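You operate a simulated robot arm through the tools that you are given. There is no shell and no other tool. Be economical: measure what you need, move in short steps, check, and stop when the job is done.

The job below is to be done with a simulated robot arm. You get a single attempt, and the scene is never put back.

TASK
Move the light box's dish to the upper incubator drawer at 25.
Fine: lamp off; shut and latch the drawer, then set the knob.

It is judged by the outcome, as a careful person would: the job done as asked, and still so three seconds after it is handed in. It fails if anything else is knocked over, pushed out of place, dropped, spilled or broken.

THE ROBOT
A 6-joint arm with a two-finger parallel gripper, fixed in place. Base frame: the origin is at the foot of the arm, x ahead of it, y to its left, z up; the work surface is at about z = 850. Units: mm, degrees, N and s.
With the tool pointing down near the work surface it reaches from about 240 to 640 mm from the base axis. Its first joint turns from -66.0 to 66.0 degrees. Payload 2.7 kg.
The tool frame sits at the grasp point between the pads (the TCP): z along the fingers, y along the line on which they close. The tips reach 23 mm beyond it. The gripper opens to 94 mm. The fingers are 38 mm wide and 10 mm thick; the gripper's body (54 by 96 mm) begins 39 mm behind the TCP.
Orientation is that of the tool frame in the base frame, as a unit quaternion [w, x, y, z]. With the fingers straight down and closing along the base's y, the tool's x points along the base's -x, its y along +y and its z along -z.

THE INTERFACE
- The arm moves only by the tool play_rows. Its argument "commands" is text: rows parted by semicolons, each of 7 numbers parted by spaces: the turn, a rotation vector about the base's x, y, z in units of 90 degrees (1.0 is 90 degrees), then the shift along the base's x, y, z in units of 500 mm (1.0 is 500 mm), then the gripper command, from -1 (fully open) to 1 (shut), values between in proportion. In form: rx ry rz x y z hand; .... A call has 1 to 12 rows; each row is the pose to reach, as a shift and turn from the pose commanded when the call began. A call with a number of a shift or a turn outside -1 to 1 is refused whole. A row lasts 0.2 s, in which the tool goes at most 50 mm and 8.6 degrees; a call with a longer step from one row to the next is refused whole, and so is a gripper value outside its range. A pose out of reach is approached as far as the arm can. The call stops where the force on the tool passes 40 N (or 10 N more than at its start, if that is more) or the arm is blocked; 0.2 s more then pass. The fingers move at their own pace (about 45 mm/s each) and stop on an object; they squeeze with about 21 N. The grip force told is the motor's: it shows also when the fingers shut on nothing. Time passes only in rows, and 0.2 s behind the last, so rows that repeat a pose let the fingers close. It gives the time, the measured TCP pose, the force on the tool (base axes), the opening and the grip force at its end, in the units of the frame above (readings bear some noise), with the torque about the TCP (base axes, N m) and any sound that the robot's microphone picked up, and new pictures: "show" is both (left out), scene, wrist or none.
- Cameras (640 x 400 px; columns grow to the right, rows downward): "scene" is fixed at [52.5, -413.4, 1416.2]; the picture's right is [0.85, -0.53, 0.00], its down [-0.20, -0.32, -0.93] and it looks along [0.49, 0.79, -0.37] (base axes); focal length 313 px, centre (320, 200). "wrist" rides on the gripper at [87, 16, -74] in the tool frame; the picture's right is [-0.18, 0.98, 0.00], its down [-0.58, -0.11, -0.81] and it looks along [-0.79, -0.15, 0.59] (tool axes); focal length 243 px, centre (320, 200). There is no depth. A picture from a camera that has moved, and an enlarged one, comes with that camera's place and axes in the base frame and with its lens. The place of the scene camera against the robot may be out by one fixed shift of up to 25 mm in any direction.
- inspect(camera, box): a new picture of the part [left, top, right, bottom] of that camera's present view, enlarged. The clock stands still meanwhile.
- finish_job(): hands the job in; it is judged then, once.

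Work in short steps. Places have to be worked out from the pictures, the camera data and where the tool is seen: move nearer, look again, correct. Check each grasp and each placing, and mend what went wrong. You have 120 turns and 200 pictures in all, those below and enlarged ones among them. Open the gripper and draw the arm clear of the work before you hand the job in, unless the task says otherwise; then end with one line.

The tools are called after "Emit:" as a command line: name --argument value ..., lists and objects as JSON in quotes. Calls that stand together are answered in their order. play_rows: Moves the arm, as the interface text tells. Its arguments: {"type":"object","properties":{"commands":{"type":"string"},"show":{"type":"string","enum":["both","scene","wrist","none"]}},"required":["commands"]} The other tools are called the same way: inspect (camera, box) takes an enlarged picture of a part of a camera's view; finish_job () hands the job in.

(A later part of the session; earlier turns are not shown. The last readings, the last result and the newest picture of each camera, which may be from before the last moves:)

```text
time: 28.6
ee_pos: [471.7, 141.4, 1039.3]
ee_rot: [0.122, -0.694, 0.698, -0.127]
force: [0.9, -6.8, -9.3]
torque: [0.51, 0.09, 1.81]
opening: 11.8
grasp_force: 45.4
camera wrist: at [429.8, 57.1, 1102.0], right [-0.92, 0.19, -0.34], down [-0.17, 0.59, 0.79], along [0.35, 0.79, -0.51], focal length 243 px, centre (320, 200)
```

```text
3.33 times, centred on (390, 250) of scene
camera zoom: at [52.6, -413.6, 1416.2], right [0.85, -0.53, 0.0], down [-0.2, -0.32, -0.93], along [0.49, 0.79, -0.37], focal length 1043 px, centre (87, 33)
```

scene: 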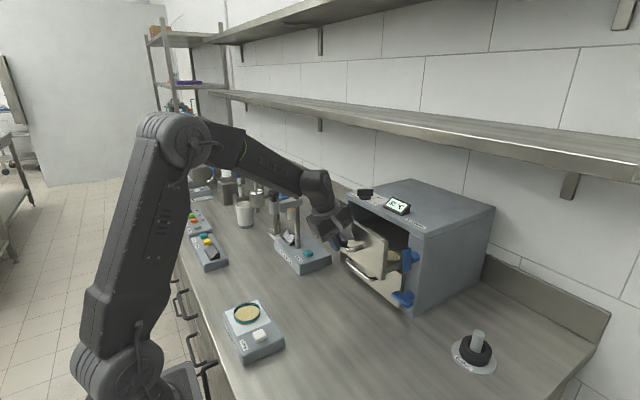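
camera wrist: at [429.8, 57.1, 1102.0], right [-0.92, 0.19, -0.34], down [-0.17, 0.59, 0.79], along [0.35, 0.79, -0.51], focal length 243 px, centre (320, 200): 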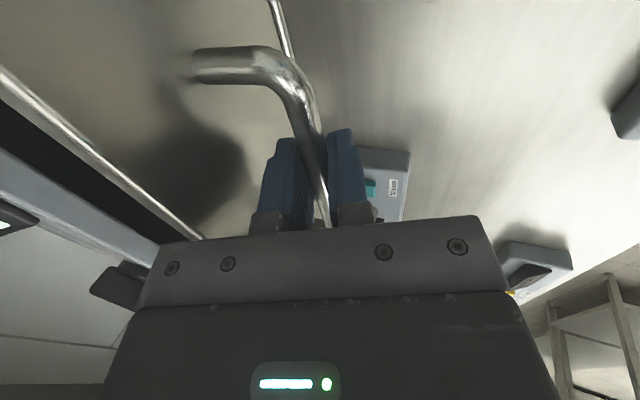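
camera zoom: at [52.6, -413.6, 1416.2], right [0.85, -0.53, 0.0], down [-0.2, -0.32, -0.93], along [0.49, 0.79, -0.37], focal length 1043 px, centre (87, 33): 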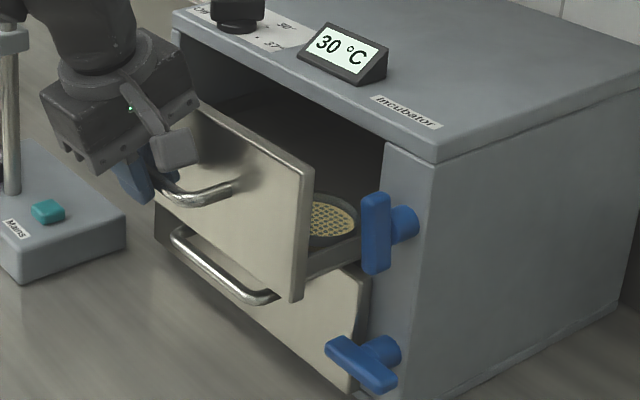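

The drawer has a low tray with what may be a nest or another dish. I pull it out further.

Emit:
play_rows --commands "0 0 0 -0.03 0 0 1; 0 0 0 -0.06 0 0 1; 0 0 0 -0.09 0 0 1; 0 0 0 -0.12 0 0 1; 0 0 0 -0.15 0 0 1; 0 0 0 -0.18 0 0 1"

Emit:
inspect --camera "scene" --box '[310, 190, 430, 310]'

```text
time: 30.0
ee_pos: [380.0, 141.8, 1036.8]
ee_rot: [0.122, -0.693, 0.699, -0.126]
force: [1.3, -12.3, -17.8]
torque: [0.16, 0.06, 1.7]
opening: 11.8
grasp_force: 44.9
camera wrist: at [338.7, 57.2, 1102.3], right [-0.92, 0.19, -0.34], down [-0.17, 0.59, 0.79], along [0.35, 0.79, -0.51], focal length 243 px, centre (320, 200)
```

scene: 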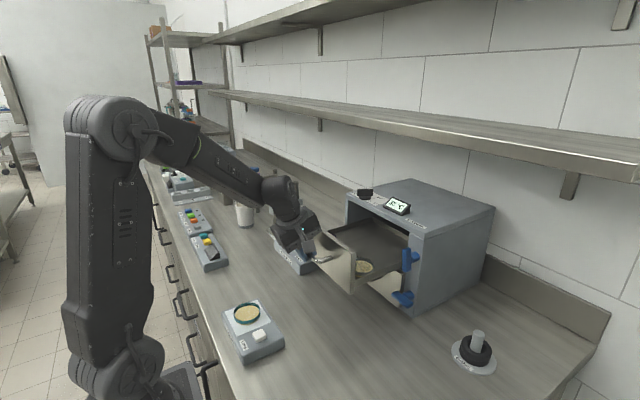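
wrist: 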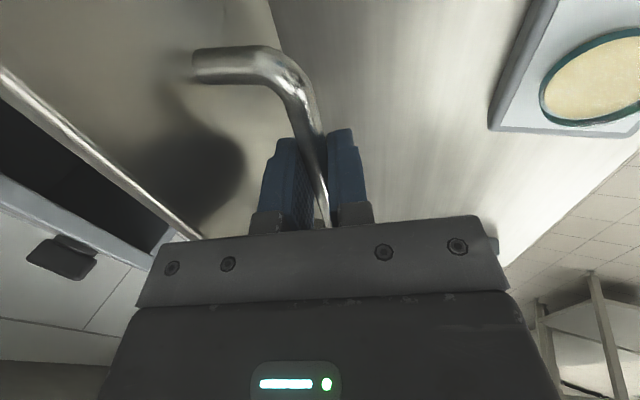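

```text
3.33 times, centred on (370, 250) of scene
camera zoom: at [52.7, -413.7, 1416.1], right [0.85, -0.53, 0.0], down [-0.2, -0.32, -0.93], along [0.49, 0.79, -0.37], focal length 1043 px, centre (153, 33)
```

zoom: 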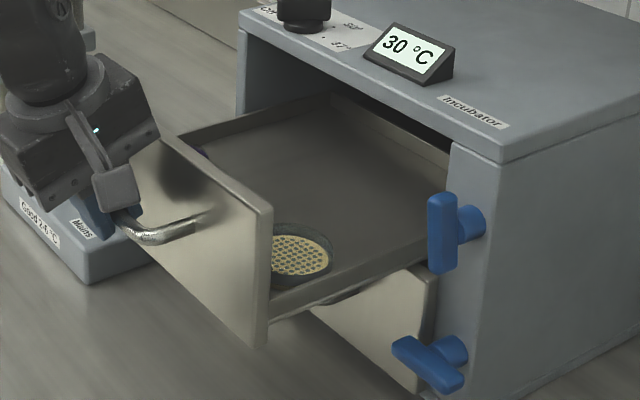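

A dish already sits in the drawer's near-right corner, with free space elsewhere. The drawer is out about 160 mm, so I release and back off along the tool axis, then look in from above.

Emit:
play_rows --commands "0 0 0 0 0 0 0.45; 0 0 0 0 0 0 0.45; 0 0 0 -0.02 0 0.05 0.45; 0 0 0 -0.04 0 0.11 0.45; 0 0 0 -0.06 0 0.17 0.45; 0 0 0 -0.06 0 0.25 -1; 0 0 0 -0.06 0 0.32 -1; 0 0 0 -0.04 0 0.36 -1"

Emit:
inspect --camera "scene" --box '[310, 190, 430, 310]'

```text
time: 31.8
ee_pos: [360.0, 142.4, 1220.0]
ee_rot: [0.123, -0.694, 0.699, -0.126]
force: [1.3, 1.5, -0.4]
torque: [-0.01, 0.01, -0.02]
opening: 94.1
grasp_force: 0.0
camera wrist: at [318.7, 56.8, 1283.3], right [-0.92, 0.19, -0.34], down [-0.17, 0.59, 0.79], along [0.35, 0.79, -0.51], focal length 243 px, centre (320, 200)
```

scene: 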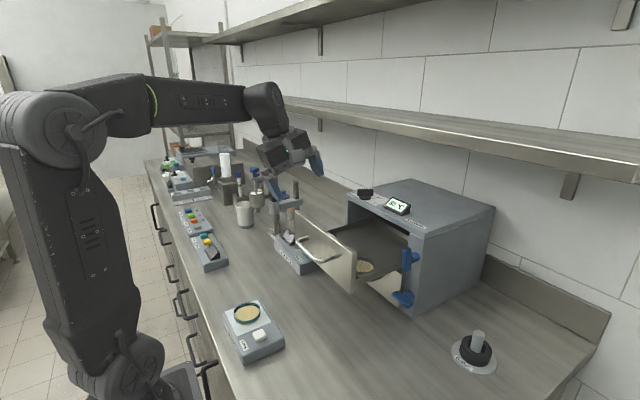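
wrist: 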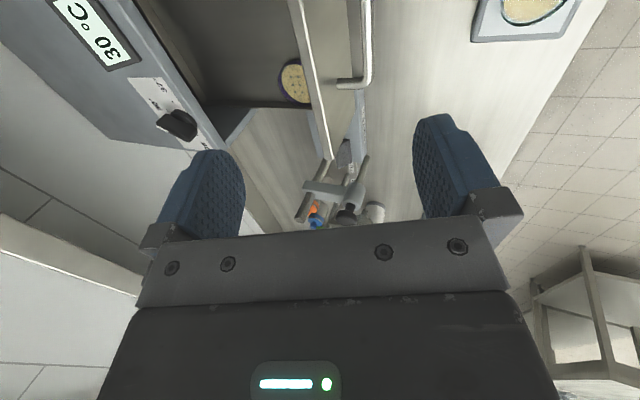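

```text
3.33 times, centred on (370, 250) of scene
camera zoom: at [52.4, -413.4, 1416.2], right [0.85, -0.53, 0.0], down [-0.2, -0.32, -0.93], along [0.49, 0.79, -0.37], focal length 1043 px, centre (153, 33)
```

zoom: 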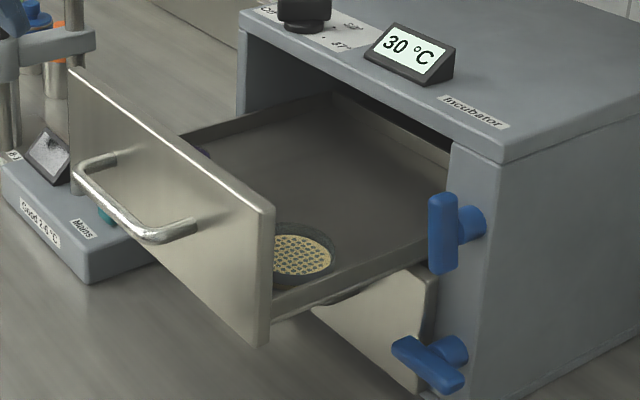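

I see hints of dishes in both front corners. I undo the pitch and move to −y so that the sideways-facing wrist camera looks down into the drawer.

Emit:
play_rows --commands "0 0.07 0 0.04 -0.07 0 -1; 0 0.15 0 0.08 -0.14 0 -1; 0 0.222 0 0.12 -0.2 0 -1; 0 0.222 0 0.18 -0.27 0 -1; 0 0.222 0 0.22 -0.32 0 -1; 0 0.222 0 0.22 -0.32 0 -1" --show "wrist"

Emit:
inspect --camera "wrist" --box '[200, 0, 440, 150]'

```text
time: 33.2
ee_pos: [472.2, -18.4, 1219.1]
ee_rot: [0.0, -0.705, 0.709, -0.004]
force: [0.3, 0.3, -0.4]
torque: [-0.01, 0.0, 0.04]
opening: 94.1
grasp_force: 0.0
camera wrist: at [455.3, -103.2, 1293.7], right [-0.98, 0.19, -0.01], down [0.11, 0.59, 0.8], along [0.16, 0.79, -0.59], focal length 243 px, centre (320, 200)
```

wrist: 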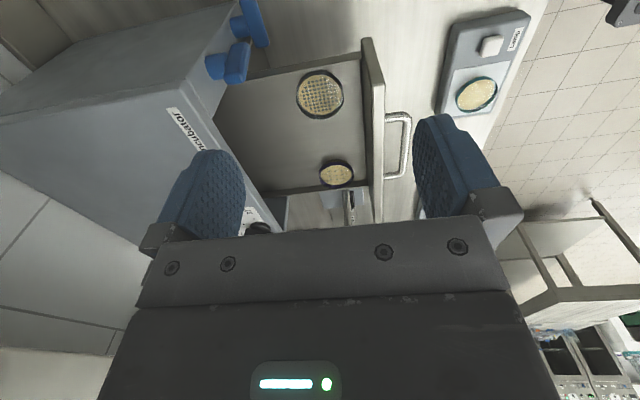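

```text
2.67 times, centred on (320, 75) of wrist
camera zoom: at [455.3, -103.2, 1293.7], right [-0.98, 0.19, -0.01], down [0.11, 0.59, 0.8], along [0.16, 0.79, -0.59], focal length 647 px, centre (320, 533)
```

zoom: 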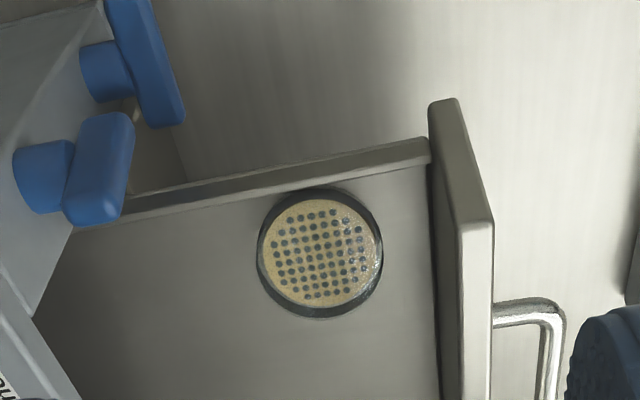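

The drawer holds two dishes, at about (492, 71) and (492, 229), leaving a free space about 90 mm wide around y≈152. I now go above the light-box dish, keeping the fingers closing along x.

Emit:
play_rows --commands "0 0 0 -0.06 0.05 0 -1; 0 0 0 -0.12 0.1 0 -1; 0 0 0 -0.18 0.15 0 -1; 0 0 0 -0.24 0.2 -0.02 -1; 0 0 0 -0.3 0.25 -0.05 -1; 0 0 0 -0.36 0.29 -0.09 -1; 0 0 0 -0.42 0.33 -0.14 -1; 0 0 0 -0.46 0.37 -0.2 -1; 0 0 0 -0.486 0.39 -0.27 -1; 0 0 0 -0.486 0.39 -0.35 -1; 0 0 0 -0.486 0.39 -0.42 -1; 0 0 0 -0.486 0.39 -0.44 -1"

```text
time: 35.8
ee_pos: [227.9, 178.4, 998.3]
ee_rot: [0.001, -0.705, 0.709, -0.004]
force: [-0.6, 0.3, 0.6]
torque: [-0.01, 0.0, -0.03]
opening: 93.9
grasp_force: 0.1
camera wrist: at [211.1, 92.9, 1071.8], right [-0.98, 0.19, -0.01], down [0.11, 0.58, 0.8], along [0.16, 0.79, -0.59], focal length 243 px, centre (320, 200)
```

scene: 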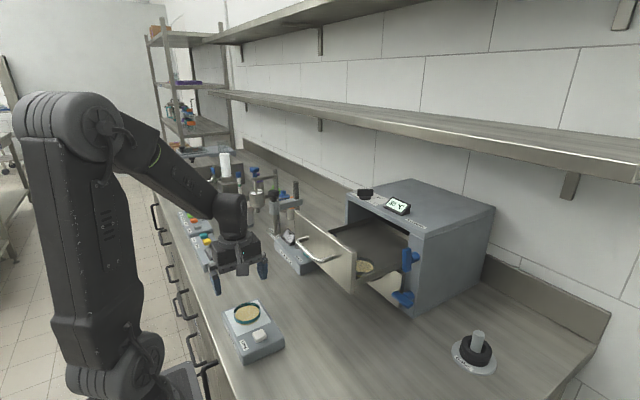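
wrist: 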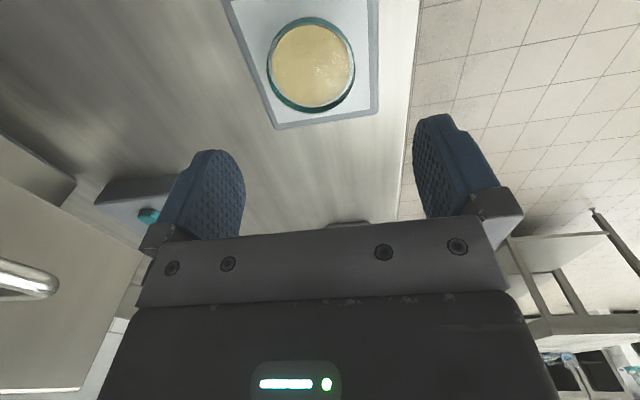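

The dish centre is at about (233, 175), diameter about 63 mm. I descend part-way and re-check.

Emit:
play_rows --commands "0 0 0 0.01 -0.006 -0.04 -1; 0 0 0 0.01 -0.006 -0.09 -1; 0 0 0 0.01 -0.006 -0.11 -1; 0 0 0 0.01 -0.006 -0.11 -1"

Emit:
inspect --camera "scene" --box '[190, 250, 310, 370]'

```text
time: 36.8
ee_pos: [233.1, 175.1, 944.5]
ee_rot: [0.0, -0.705, 0.709, -0.004]
force: [0.0, -0.2, 0.0]
torque: [-0.03, 0.05, 0.02]
opening: 94.2
grasp_force: 0.0
camera wrist: at [216.2, 88.8, 1018.5], right [-0.98, 0.19, -0.01], down [0.11, 0.59, 0.8], along [0.16, 0.79, -0.6], focal length 243 px, centre (320, 200)
```

scene: 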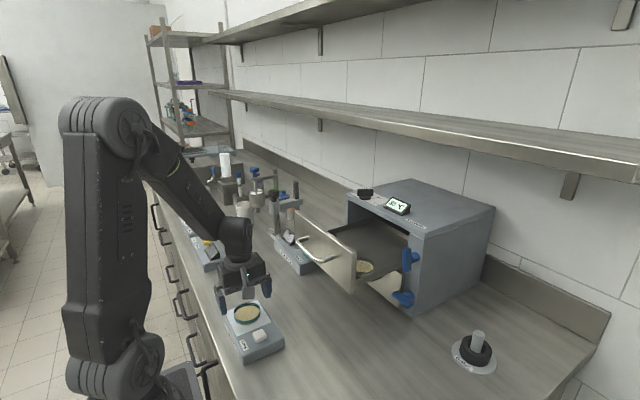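
wrist: 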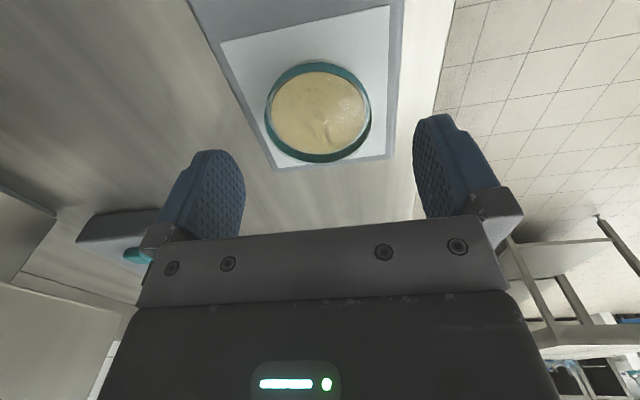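

```text
3.33 times, centred on (250, 310) of scene
camera zoom: at [52.5, -413.4, 1416.2], right [0.85, -0.53, 0.0], down [-0.2, -0.32, -0.93], along [0.49, 0.79, -0.37], focal length 1043 px, centre (553, -167)
```

zoom: 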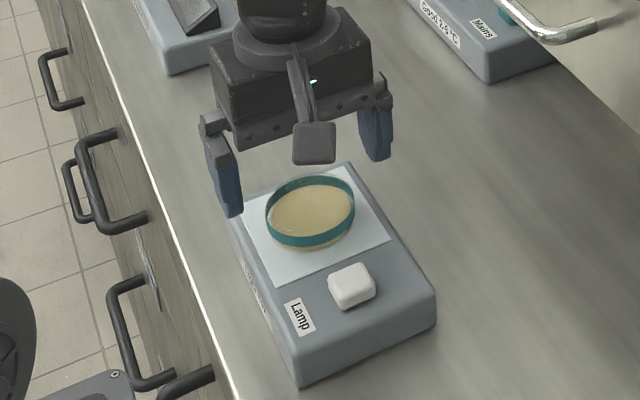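

The dish mid-height is about z 885 at (235, 175). I descend so the tips reach about 883, then close gently.

Emit:
play_rows --commands "0 0 0 0.004 0 -0.03 -1; 0 0 0 0.004 0 -0.06 -1; 0 0 0 0.004 0 -0.072 -1; 0 0 0 0.004 0 -0.077 -1; 0 0 0 0.004 0 -0.077 -1"

Emit:
inspect --camera "scene" --box '[190, 250, 310, 370]'

```text
time: 38.0
ee_pos: [235.6, 174.9, 905.0]
ee_rot: [0.0, -0.705, 0.709, -0.005]
force: [-1.1, -4.4, 17.0]
torque: [0.26, 0.9, 0.15]
opening: 94.2
grasp_force: 0.0
camera wrist: at [218.6, 89.2, 979.7], right [-0.98, 0.19, -0.01], down [0.11, 0.58, 0.8], along [0.16, 0.79, -0.59], focal length 243 px, centre (320, 200)
```

scene: 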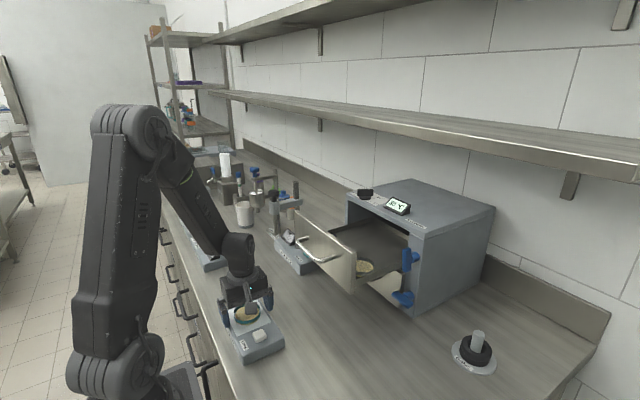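
wrist: 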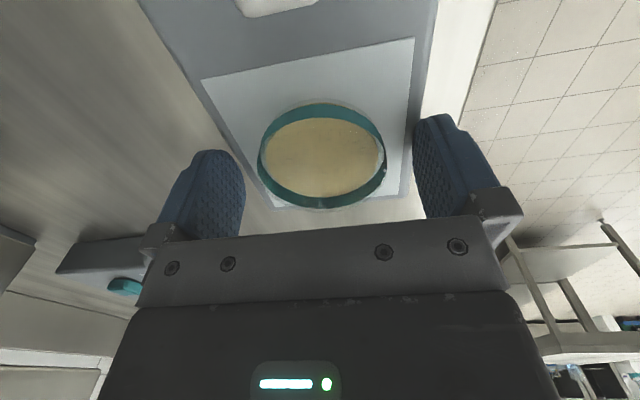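

```text
3.33 times, centred on (250, 310) of scene
camera zoom: at [52.3, -413.6, 1416.2], right [0.85, -0.53, 0.0], down [-0.2, -0.32, -0.93], along [0.49, 0.79, -0.37], focal length 1043 px, centre (553, -167)
```

zoom: 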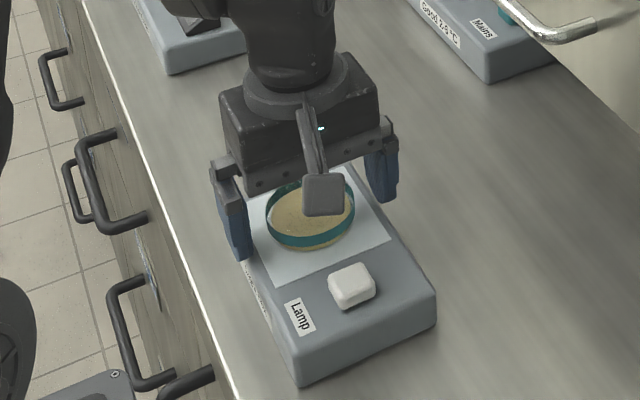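

The 17 N upward force means the tips touch the box top at about z 882. I raise 3 mm and close on the dish.

Emit:
play_rows --commands "0 0 0 0 0 0.006 -1; 0 0 0 0 0 0.007 -0.4; 0 0 0 0 0 0.007 0; 0 0 0 0 0 0.007 1; 0 0 0 0 0 0.007 1; 0 0 0 0 0 0.007 1"

```text
time: 39.4
ee_pos: [235.0, 173.7, 909.6]
ee_rot: [0.0, -0.705, 0.709, -0.004]
force: [-1.6, -1.1, 4.8]
torque: [-0.03, 0.16, 0.0]
opening: 60.1
grasp_force: 20.5
camera wrist: at [218.1, 89.3, 982.9], right [-0.98, 0.19, -0.01], down [0.11, 0.59, 0.8], along [0.16, 0.79, -0.59], focal length 243 px, centre (320, 200)
```

scene: 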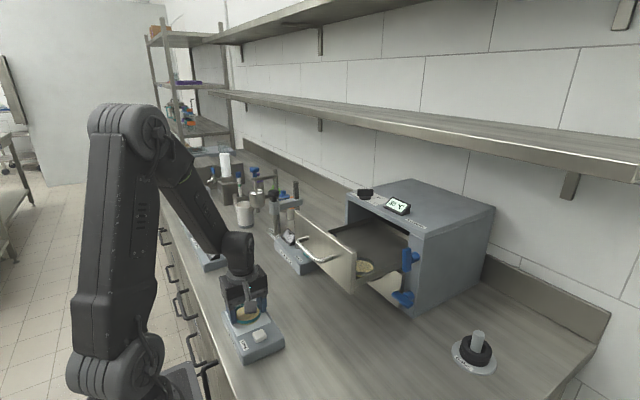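
wrist: 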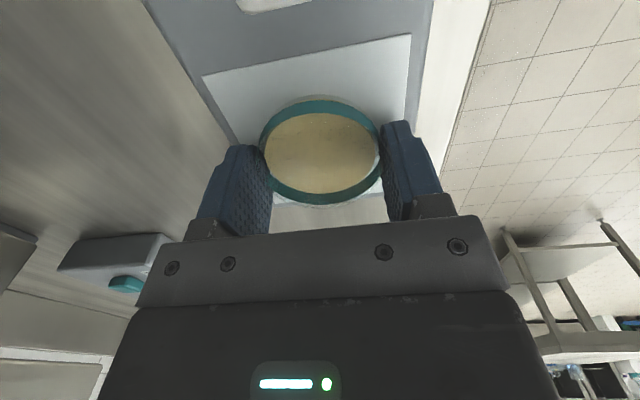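

The dish is gripped (60 mm). I lift it slowly, keeping it level.

Emit:
play_rows --commands "0 0 0 0 0 0.015 1; 0 0 0 0 0 0.04 1; 0 0 0 0 0 0.08 1; 0 0 0 0 0 0.13 1; 0 0 0 0 0 0.18 1; 0 0 0 0 0 0.18 1"

```text
time: 40.8
ee_pos: [234.6, 174.2, 999.4]
ee_rot: [0.001, -0.705, 0.709, -0.005]
force: [-0.6, -0.2, -0.1]
torque: [-0.03, 0.01, 0.03]
opening: 60.5
grasp_force: 21.1
camera wrist: at [217.9, 89.5, 1074.0], right [-0.98, 0.19, -0.01], down [0.11, 0.59, 0.8], along [0.16, 0.79, -0.59], focal length 243 px, centre (320, 200)
```

scene: 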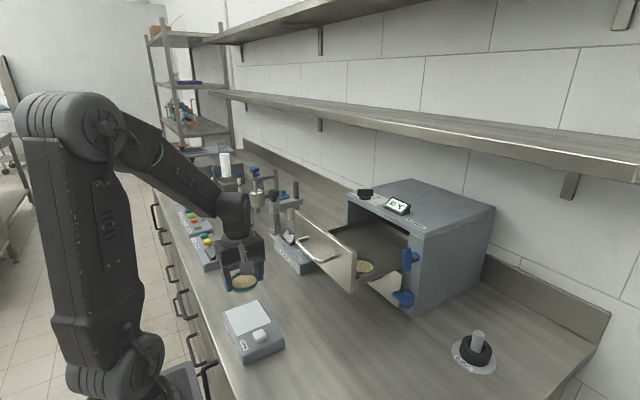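
wrist: 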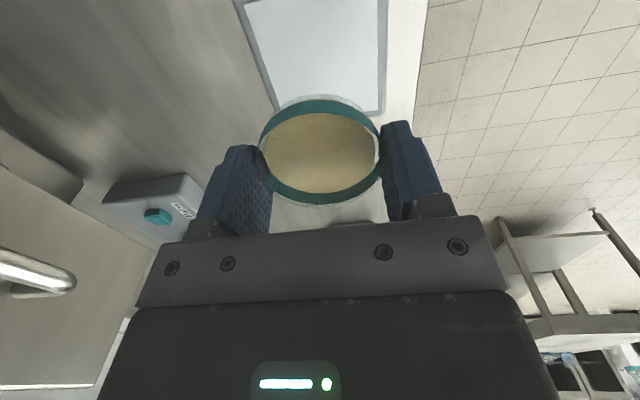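

The dish is held level. I rise above the drawer front and move over the drawer at about (497, 152).

Emit:
play_rows --commands "0 0 0 0 0 0.07 1; 0 0 0 0 0 0.14 1; 0 0 0 0.02 0 0.21 1; 0 0 0 0.07 0 0.27 1; 0 0 0 0.14 -0.01 0.3 1; 0 0 0 0.21 -0.02 0.31 1; 0 0 0 0.28 -0.03 0.31 1; 0 0 0 0.35 -0.04 0.31 1; 0 0 0 0.42 -0.044 0.31 1; 0 0 0 0.48 -0.044 0.31 1; 0 0 0 0.525 -0.044 0.31 1; 0 0 0 0.525 -0.044 0.31 1"

```text
time: 43.4
ee_pos: [498.9, 151.5, 1152.3]
ee_rot: [0.0, -0.705, 0.709, -0.004]
force: [0.3, -0.5, -0.1]
torque: [-0.04, 0.04, -0.02]
opening: 60.1
grasp_force: 21.0
camera wrist: at [481.9, 66.1, 1227.7], right [-0.98, 0.19, -0.01], down [0.11, 0.59, 0.8], along [0.16, 0.79, -0.59], focal length 243 px, centre (320, 200)
```

scene: 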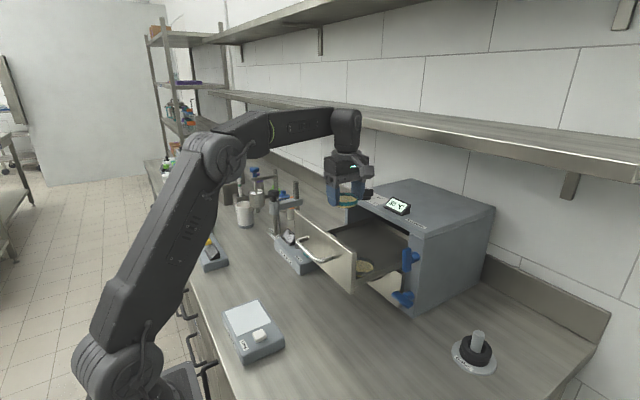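
wrist: 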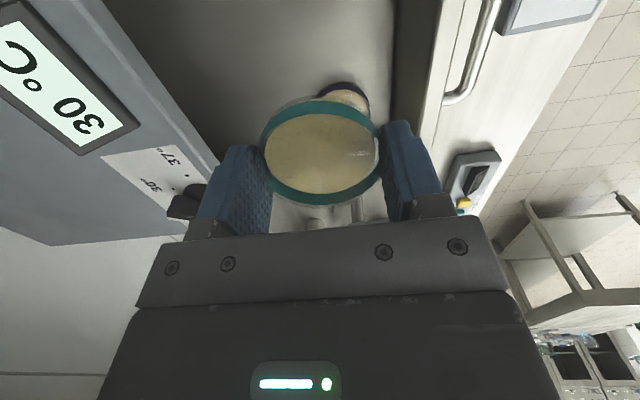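

The gap lies between the two dishes. I shift slightly back to x≈520 for extra clearance, y≈149, then lower part-way and check.

Emit:
play_rows --commands "0 0 0 0.042 -0.005 0 1; 0 0 0 0.042 -0.005 -0.05 1; 0 0 0 0.042 -0.005 -0.11 1; 0 0 0 0.042 -0.005 -0.17 1; 0 0 0 0.042 -0.005 -0.22 1; 0 0 0 0.042 -0.005 -0.22 1"

Emit:
inspect --camera "scene" --box '[310, 160, 430, 310]'

```text
time: 44.8
ee_pos: [519.9, 148.4, 1043.7]
ee_rot: [0.001, -0.706, 0.709, -0.004]
force: [-0.5, 0.1, -0.1]
torque: [0.01, 0.0, -0.01]
opening: 60.2
grasp_force: 21.2
camera wrist: at [502.6, 63.9, 1117.7], right [-0.98, 0.19, -0.01], down [0.11, 0.59, 0.8], along [0.16, 0.79, -0.59], focal length 243 px, centre (320, 200)
```

scene: 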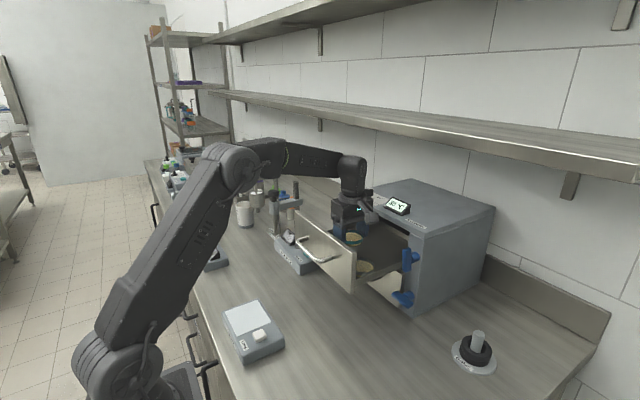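
wrist: 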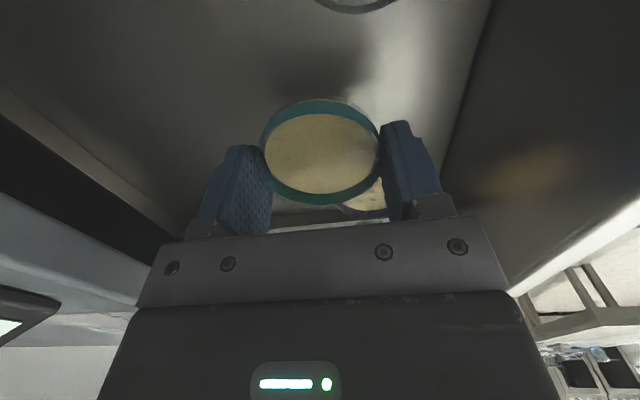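

```text
2.67 times, centred on (370, 235) of scene
camera zoom: at [52.5, -413.4, 1416.2], right [0.85, -0.53, 0.0], down [-0.2, -0.32, -0.93], along [0.49, 0.79, -0.37], focal length 834 px, centre (187, 107)
```

zoom: 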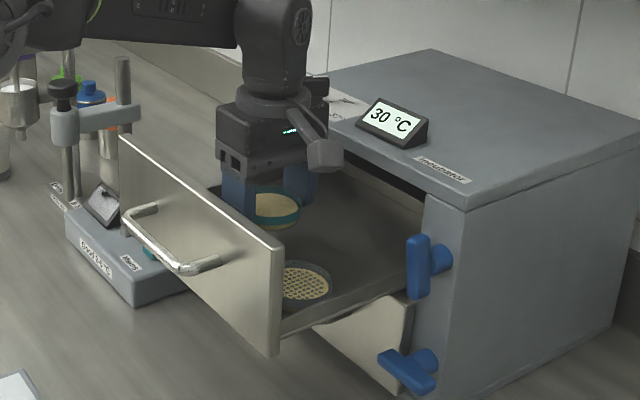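

There is good clearance to both dishes. I lower slowly, in fine steps near the floor.

Emit:
play_rows --commands "0 0 0 0 0 -0.02 1; 0 0 0 0 0 -0.04 1; 0 0 0 0 0 -0.05 1; 0 0 0 0 0 -0.056 1; 0 0 0 0 0 -0.06 1" --show "wrist"

Emit:
inspect --camera "scene" --box '[335, 220, 395, 280]'

```text
time: 46.0
ee_pos: [517.5, 149.7, 1014.9]
ee_rot: [0.0, -0.706, 0.709, -0.004]
force: [0.1, -0.4, 0.2]
torque: [0.0, 0.01, -0.01]
opening: 60.2
grasp_force: 21.3
camera wrist: at [501.2, 64.8, 1088.0], right [-0.98, 0.19, -0.01], down [0.11, 0.59, 0.8], along [0.16, 0.79, -0.59], focal length 243 px, centre (320, 200)
```

wrist: 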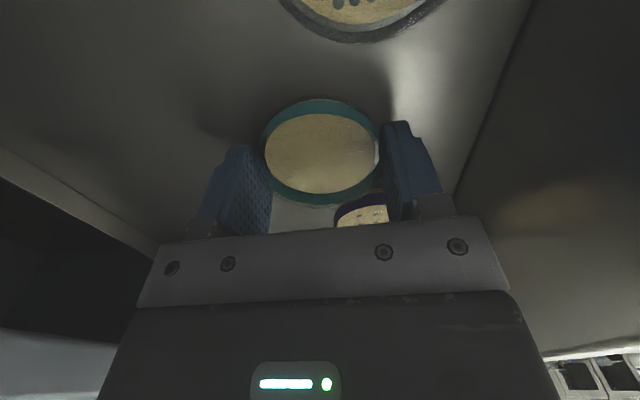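

```text
6.67 times, centred on (365, 250) of scene
camera zoom: at [52.5, -413.4, 1416.2], right [0.85, -0.53, 0.0], down [-0.2, -0.32, -0.93], along [0.49, 0.79, -0.37], focal length 2086 px, centre (20, -133)
```

zoom: 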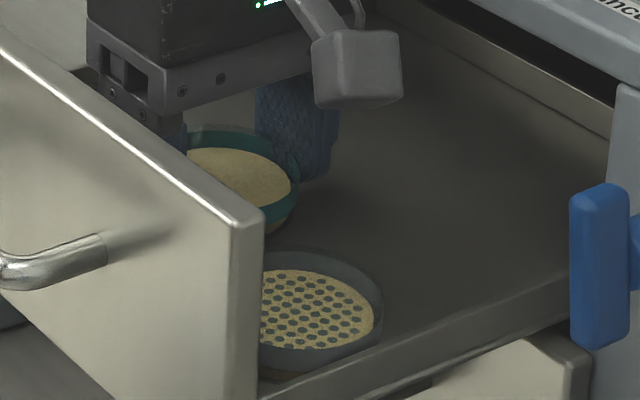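

Still clear of contact. I continue down in 3 mm steps.

Emit:
play_rows --commands "0 0 0 0 0 -0.006 1; 0 0 0 0 0 -0.012 1; 0 0 0 0 0 -0.018 1" --show "none"

Emit:
inspect --camera "scene" --box '[335, 220, 395, 280]'

```text
time: 46.8
ee_pos: [519.5, 149.1, 1009.4]
ee_rot: [0.004, -0.705, 0.709, -0.007]
force: [-0.7, -3.8, 32.1]
torque: [-0.16, 0.81, 0.09]
opening: 60.2
grasp_force: 21.5
```

```text
6.67 times, centred on (365, 250) of scene
camera zoom: at [51.9, -413.7, 1416.2], right [0.85, -0.53, 0.0], down [-0.2, -0.32, -0.93], along [0.49, 0.79, -0.37], focal length 2086 px, centre (20, -133)
```

zoom: 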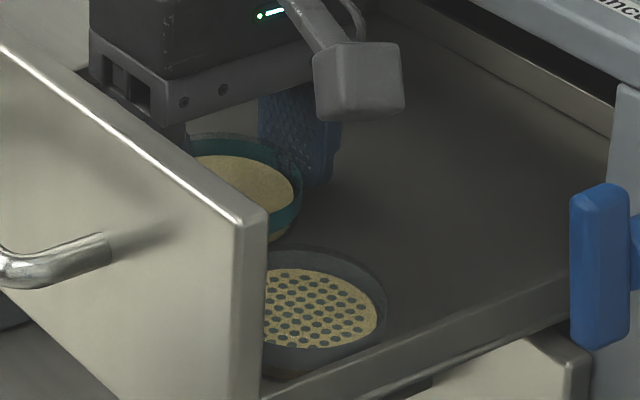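

The dish touched the tray floor (32 N at TCP 1009). I ease up to relieve the force, then open modestly.

Emit:
play_rows --commands "0 0 0 0 0 0.007 1; 0 0 0 0 0 0.007 -0.2; 0 0 0 0 0 0.007 -0.55; 0 0 0 0 0 0.007 -0.55; 0 0 0 0 0 0.02 -0.55; 0 0 0 0 0 0.06 -0.55; 0 0 0 0 0 0.12 -0.55"

Emit:
inspect --camera "scene" --box '[335, 220, 395, 280]'

```text
time: 48.4
ee_pos: [517.6, 148.6, 1062.9]
ee_rot: [0.0, -0.705, 0.709, -0.004]
force: [0.9, -1.0, 0.7]
torque: [-0.03, 0.02, -0.03]
opening: 72.9
grasp_force: 0.1
camera wrist: at [501.5, 64.4, 1138.0], right [-0.98, 0.19, -0.01], down [0.11, 0.59, 0.8], along [0.16, 0.79, -0.6], focal length 243 px, centre (320, 200)
```

scene: 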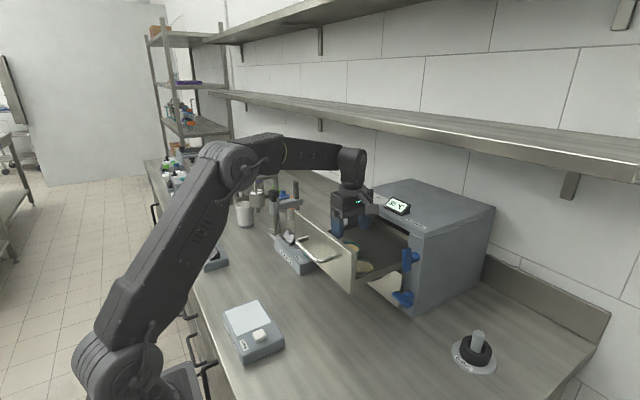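
wrist: 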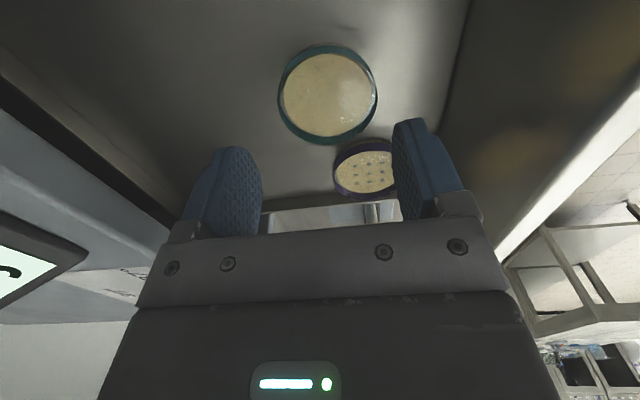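

```text
6.67 times, centred on (365, 250) of scene
camera zoom: at [52.5, -413.4, 1416.2], right [0.85, -0.53, 0.0], down [-0.2, -0.32, -0.93], along [0.49, 0.79, -0.37], focal length 2086 px, centre (20, -133)
```

zoom: 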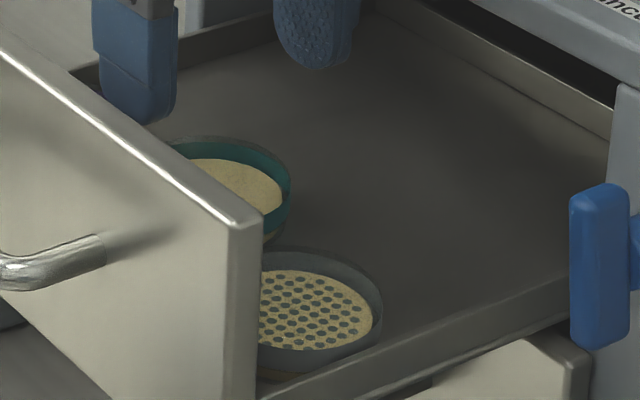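

The dish is placed flat, clear of the other two. I lift out, return in front of the drawer, and pitch 20° to regrasp the handle.

Emit:
play_rows --commands "0 0 0 0 0 0.08 -0.55; 0 0 0 0 0 0.16 -0.2; 0 0 0 -0.04 0 0.22 0.2; 0 0 0 -0.12 0 0.22 0.45; 0 0 0 -0.2 -0.006 0.22 0.45; 0 -0.07 0 -0.28 -0.013 0.22 0.45; 0 -0.15 0 -0.33 -0.013 0.2 0.45; 0 -0.222 0 -0.333 -0.013 0.15 0.45; 0 -0.222 0 -0.333 -0.013 0.11 0.45; 0 -0.222 0 -0.333 -0.013 0.11 0.45"

Emit:
inspect --camera "wrist" --box '[180, 20, 420, 210]'

```text
time: 50.6
ee_pos: [352.0, 142.0, 1118.9]
ee_rot: [0.124, -0.694, 0.698, -0.127]
force: [0.7, 0.3, -0.8]
torque: [-0.01, -0.05, -0.01]
opening: 25.9
grasp_force: 0.2
camera wrist: at [310.0, 58.0, 1183.6], right [-0.92, 0.19, -0.34], down [-0.18, 0.58, 0.79], along [0.35, 0.79, -0.51], focal length 243 px, centre (320, 200)
```

scene: 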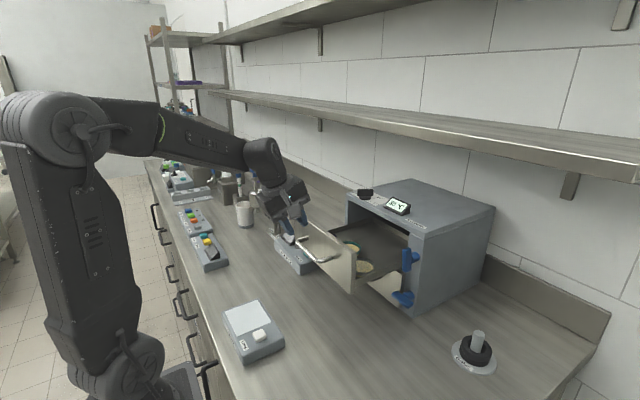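
wrist: 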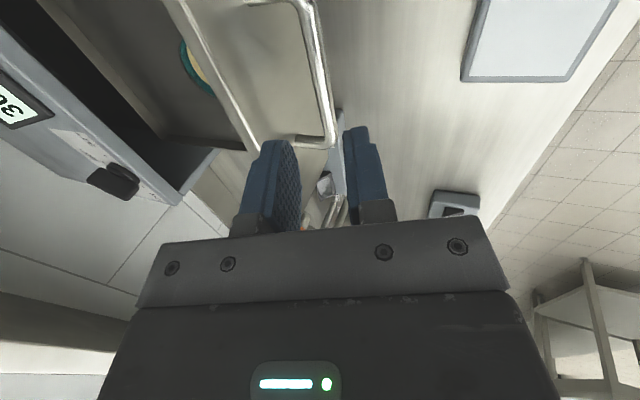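

```text
2.11 times, centred on (300, 115) of wrist
camera zoom: at [310.0, 58.0, 1183.6], right [-0.92, 0.19, -0.34], down [-0.18, 0.58, 0.79], along [0.35, 0.79, -0.51], focal length 511 px, centre (362, 379)
```

zoom: 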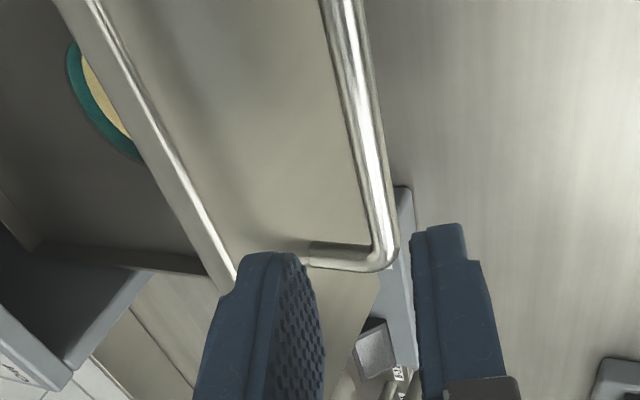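

The bar is lined up with the tool axis. I approach and grip it.

Emit:
play_rows --commands "0 0 0 0.018 0 -0.05 0.45; 0 0 0 0.036 0 -0.105 0.45; 0 0 0 0.058 0 -0.163 0.45; 0 0 0 0.058 0 -0.163 0.45; 0 0 0 0.058 0 -0.163 1; 0 0 0 0.058 0 -0.163 1; 0 0 0 0.058 0 -0.163 1" --show "wrist"

```text
time: 52.2
ee_pos: [382.6, 143.3, 1036.5]
ee_rot: [0.123, -0.694, 0.698, -0.126]
force: [1.6, -1.6, -4.1]
torque: [0.26, 0.04, 1.3]
opening: 11.9
grasp_force: 45.5
camera wrist: at [340.1, 57.7, 1100.9], right [-0.92, 0.19, -0.34], down [-0.18, 0.59, 0.79], along [0.35, 0.79, -0.51], focal length 243 px, centre (320, 200)
```

wrist: 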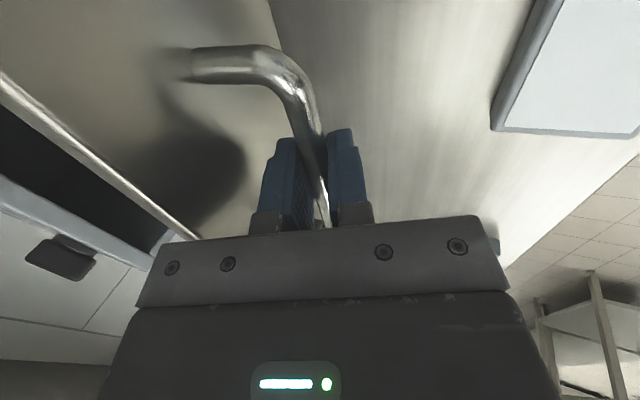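

The handle is gripped. I push the drawer in slowly.

Emit:
play_rows --commands "0 0 0 0.008 0 0 1; 0 0 0 0.024 0 0 1; 0 0 0 0.044 0 0 1; 0 0 0 0.064 0 0 1; 0 0 0 0.084 0 0 1; 0 0 0 0.104 0 0 1; 0 0 0 0.124 0 0 1; 0 0 0 0.144 0 0 1; 0 0 0 0.164 0 0 1; 0 0 0 0.18 0 0 1; 0 0 0 0.19 0 0 1; 0 0 0 0.195 0 0 1"

Emit:
inspect --camera "scene" --box '[330, 190, 450, 310]'

```text
time: 54.8
ee_pos: [477.3, 142.4, 1036.8]
ee_rot: [0.122, -0.694, 0.698, -0.126]
force: [-1.1, 2.0, -20.7]
torque: [-0.71, 0.03, 1.29]
opening: 11.6
grasp_force: 45.0
camera wrist: at [436.4, 57.9, 1101.2], right [-0.92, 0.19, -0.34], down [-0.17, 0.59, 0.79], along [0.35, 0.79, -0.51], focal length 243 px, centre (320, 200)
```

scene: 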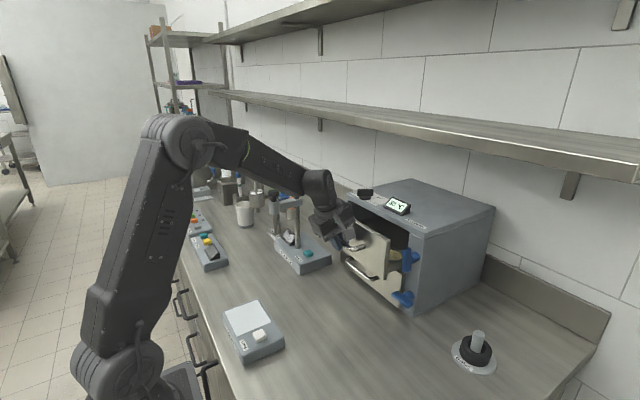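
wrist: 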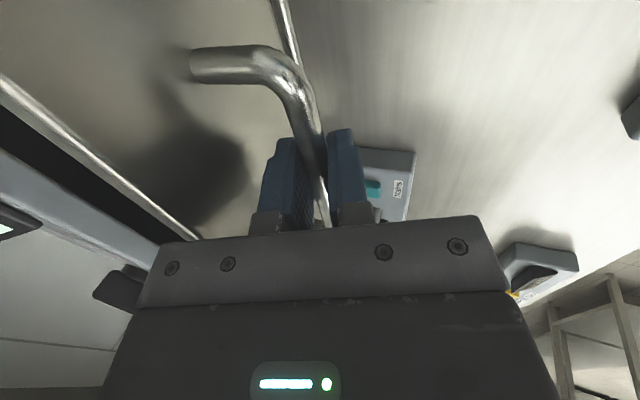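

```text
3.33 times, centred on (390, 250) of scene
camera zoom: at [52.7, -413.2, 1416.3], right [0.85, -0.53, 0.0], down [-0.2, -0.32, -0.93], along [0.49, 0.79, -0.37], focal length 1043 px, centre (87, 33)
```

zoom: 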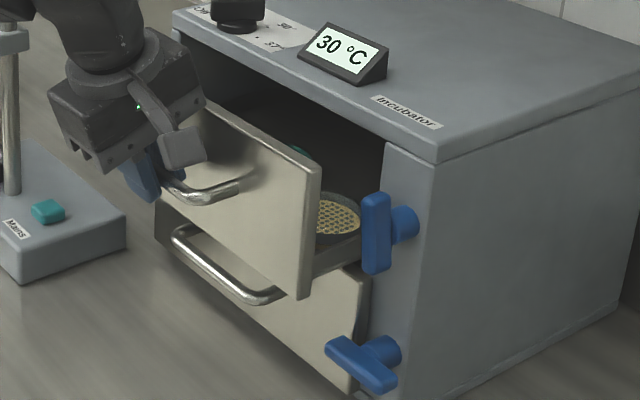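

It travels well, so I continue to fully closed.

Emit:
play_rows --commands "0 0 0 0.008 0 -0.001 1; 0 0 0 0.024 0 -0.002 1; 0 0 0 0.042 0 -0.002 1; 0 0 0 0.06 0 -0.002 1; 0 0 0 0.078 0 -0.002 1; 0 0 0 0.096 0 -0.002 1; 0 0 0 0.112 0 -0.002 1; 0 0 0 0.122 0 -0.002 1; 0 0 0 0.128 0 -0.002 1; 0 0 0 0.132 0 -0.002 1"

Emit:
inspect --camera "scene" --box '[330, 190, 450, 310]'

```text
time: 57.1
ee_pos: [541.5, 141.9, 1037.2]
ee_rot: [0.117, -0.696, 0.698, -0.124]
force: [-12.0, -5.7, 6.1]
torque: [0.43, 0.14, 0.99]
opening: 11.8
grasp_force: 44.9
stopped in row 10: the force on the tool passed its limit at 40 N (the readings are from after the stop); the commanded pose is now the measured one
camera wrist: at [500.5, 58.1, 1101.6], right [-0.92, 0.19, -0.33], down [-0.17, 0.59, 0.79], along [0.34, 0.79, -0.51], focal length 243 px, centre (320, 200)
```

scene: 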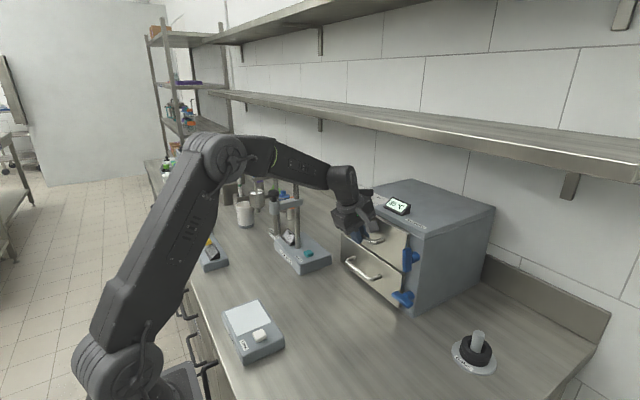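
wrist: 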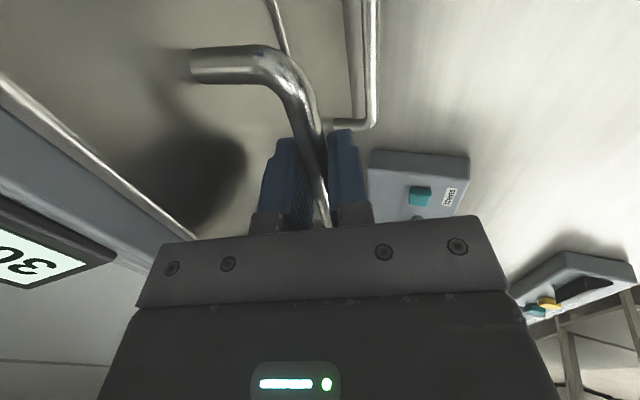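

```text
3.33 times, centred on (390, 250) of scene
camera zoom: at [52.0, -413.6, 1416.2], right [0.85, -0.53, 0.0], down [-0.2, -0.32, -0.93], along [0.49, 0.79, -0.37], focal length 1043 px, centre (87, 33)
```

zoom: 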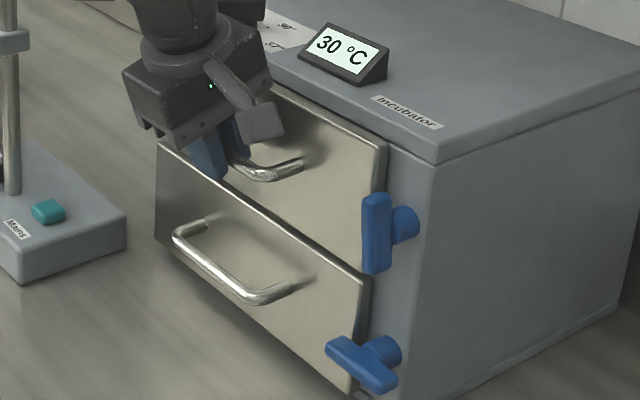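

The drawer is fully shut. I release, retreat along the axis, close the fingers and move to the −y side of the latch.

Emit:
play_rows --commands "0 0 0 0 0 0 0.45; 0 0 0 0 0 0 0.45; 0 0 0 -0.018 0 0.05 0.45; 0 0 0 -0.036 0 0.1 0.45; 0 0 0 -0.054 0 0.15 1; 0 0 0 -0.054 -0.09 0.18 1; 0 0 0 -0.054 -0.18 0.18 1; 0 0 0 -0.054 -0.27 0.18 1; 0 0 0 -0.054 -0.36 0.18 1; 0 0 0 -0.04 -0.4 0.15 1; 0 0 0 -0.02 -0.4 0.12 1; 0 0 0 -0.02 -0.4 0.12 1"

Emit:
inspect --camera "scene" --box '[330, 170, 450, 310]'

```text
time: 59.7
ee_pos: [531.4, -56.2, 1095.0]
ee_rot: [0.118, -0.694, 0.699, -0.123]
force: [0.2, 0.5, 0.1]
torque: [-0.01, 0.0, 0.0]
opening: 0.0
grasp_force: 21.5
camera wrist: at [491.5, -140.2, 1159.9], right [-0.92, 0.19, -0.33], down [-0.17, 0.59, 0.79], along [0.35, 0.79, -0.51], focal length 243 px, centre (320, 200)
```

scene: 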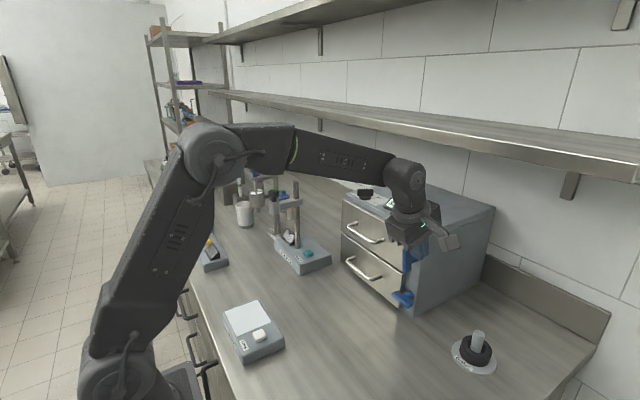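
wrist: 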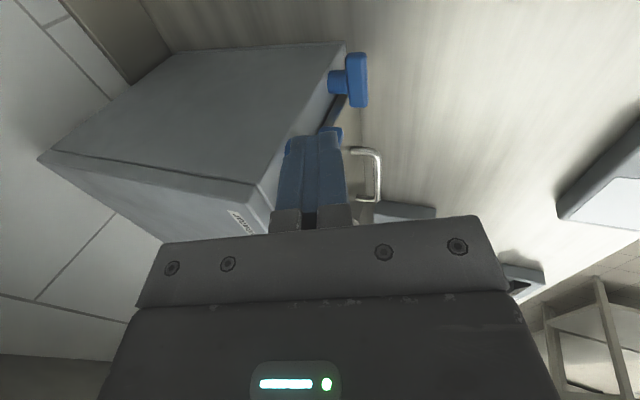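

```text
2.86 times, centred on (390, 240) of scene
camera zoom: at [52.5, -413.4, 1416.2], right [0.85, -0.53, 0.0], down [-0.2, -0.32, -0.93], along [0.49, 0.79, -0.37], focal length 894 px, centre (120, 86)
```

zoom: 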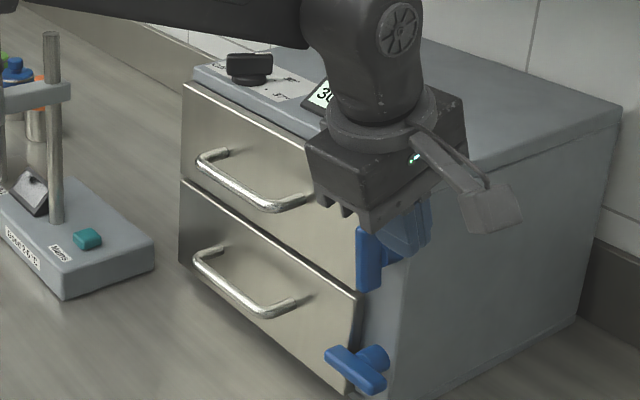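

The fingers are to the −y side of the upright bar. I go down to the level of its upper half and push toward +y.

Emit:
play_rows --commands "0 0 0 0.02 0 -0.03 1; 0 0 0 0.041 0 -0.07 1; 0 0 0 0.041 0.03 -0.07 1; 0 0 0 0.041 0.042 -0.07 1; 0 0 0 0.041 0.054 -0.07 1; 0 0 0 0.041 0.066 -0.07 1; 0 0 0 0.041 0.078 -0.07 1; 0 0 0 0.041 0.09 -0.07 1; 0 0 0 0.041 0.096 -0.07 1"

Emit:
inspect --camera "scene" --box '[330, 170, 450, 310]'

```text
time: 61.7
ee_pos: [552.8, -8.8, 1060.4]
ee_rot: [0.119, -0.695, 0.699, -0.122]
force: [0.1, 0.2, -0.2]
torque: [0.03, -0.01, 0.0]
opening: 0.1
grasp_force: 20.8
camera wrist: at [511.3, -93.4, 1124.7], right [-0.92, 0.19, -0.33], down [-0.17, 0.59, 0.79], along [0.34, 0.79, -0.51], focal length 243 px, centre (320, 200)
```

scene: 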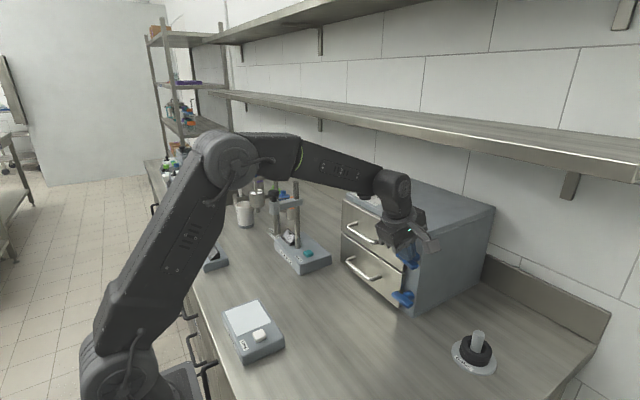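
wrist: 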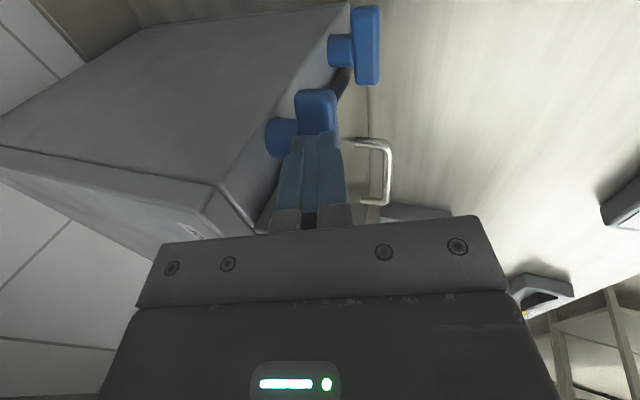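

```text
2.86 times, centred on (390, 240) of scene
camera zoom: at [52.4, -413.4, 1416.2], right [0.85, -0.53, 0.0], down [-0.2, -0.32, -0.93], along [0.49, 0.79, -0.37], focal length 894 px, centre (120, 86)
```

zoom: 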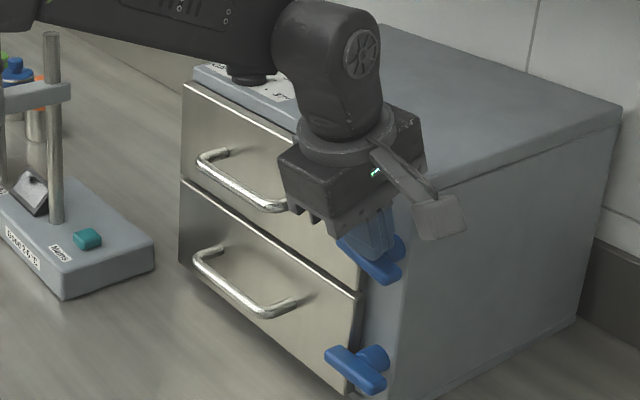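

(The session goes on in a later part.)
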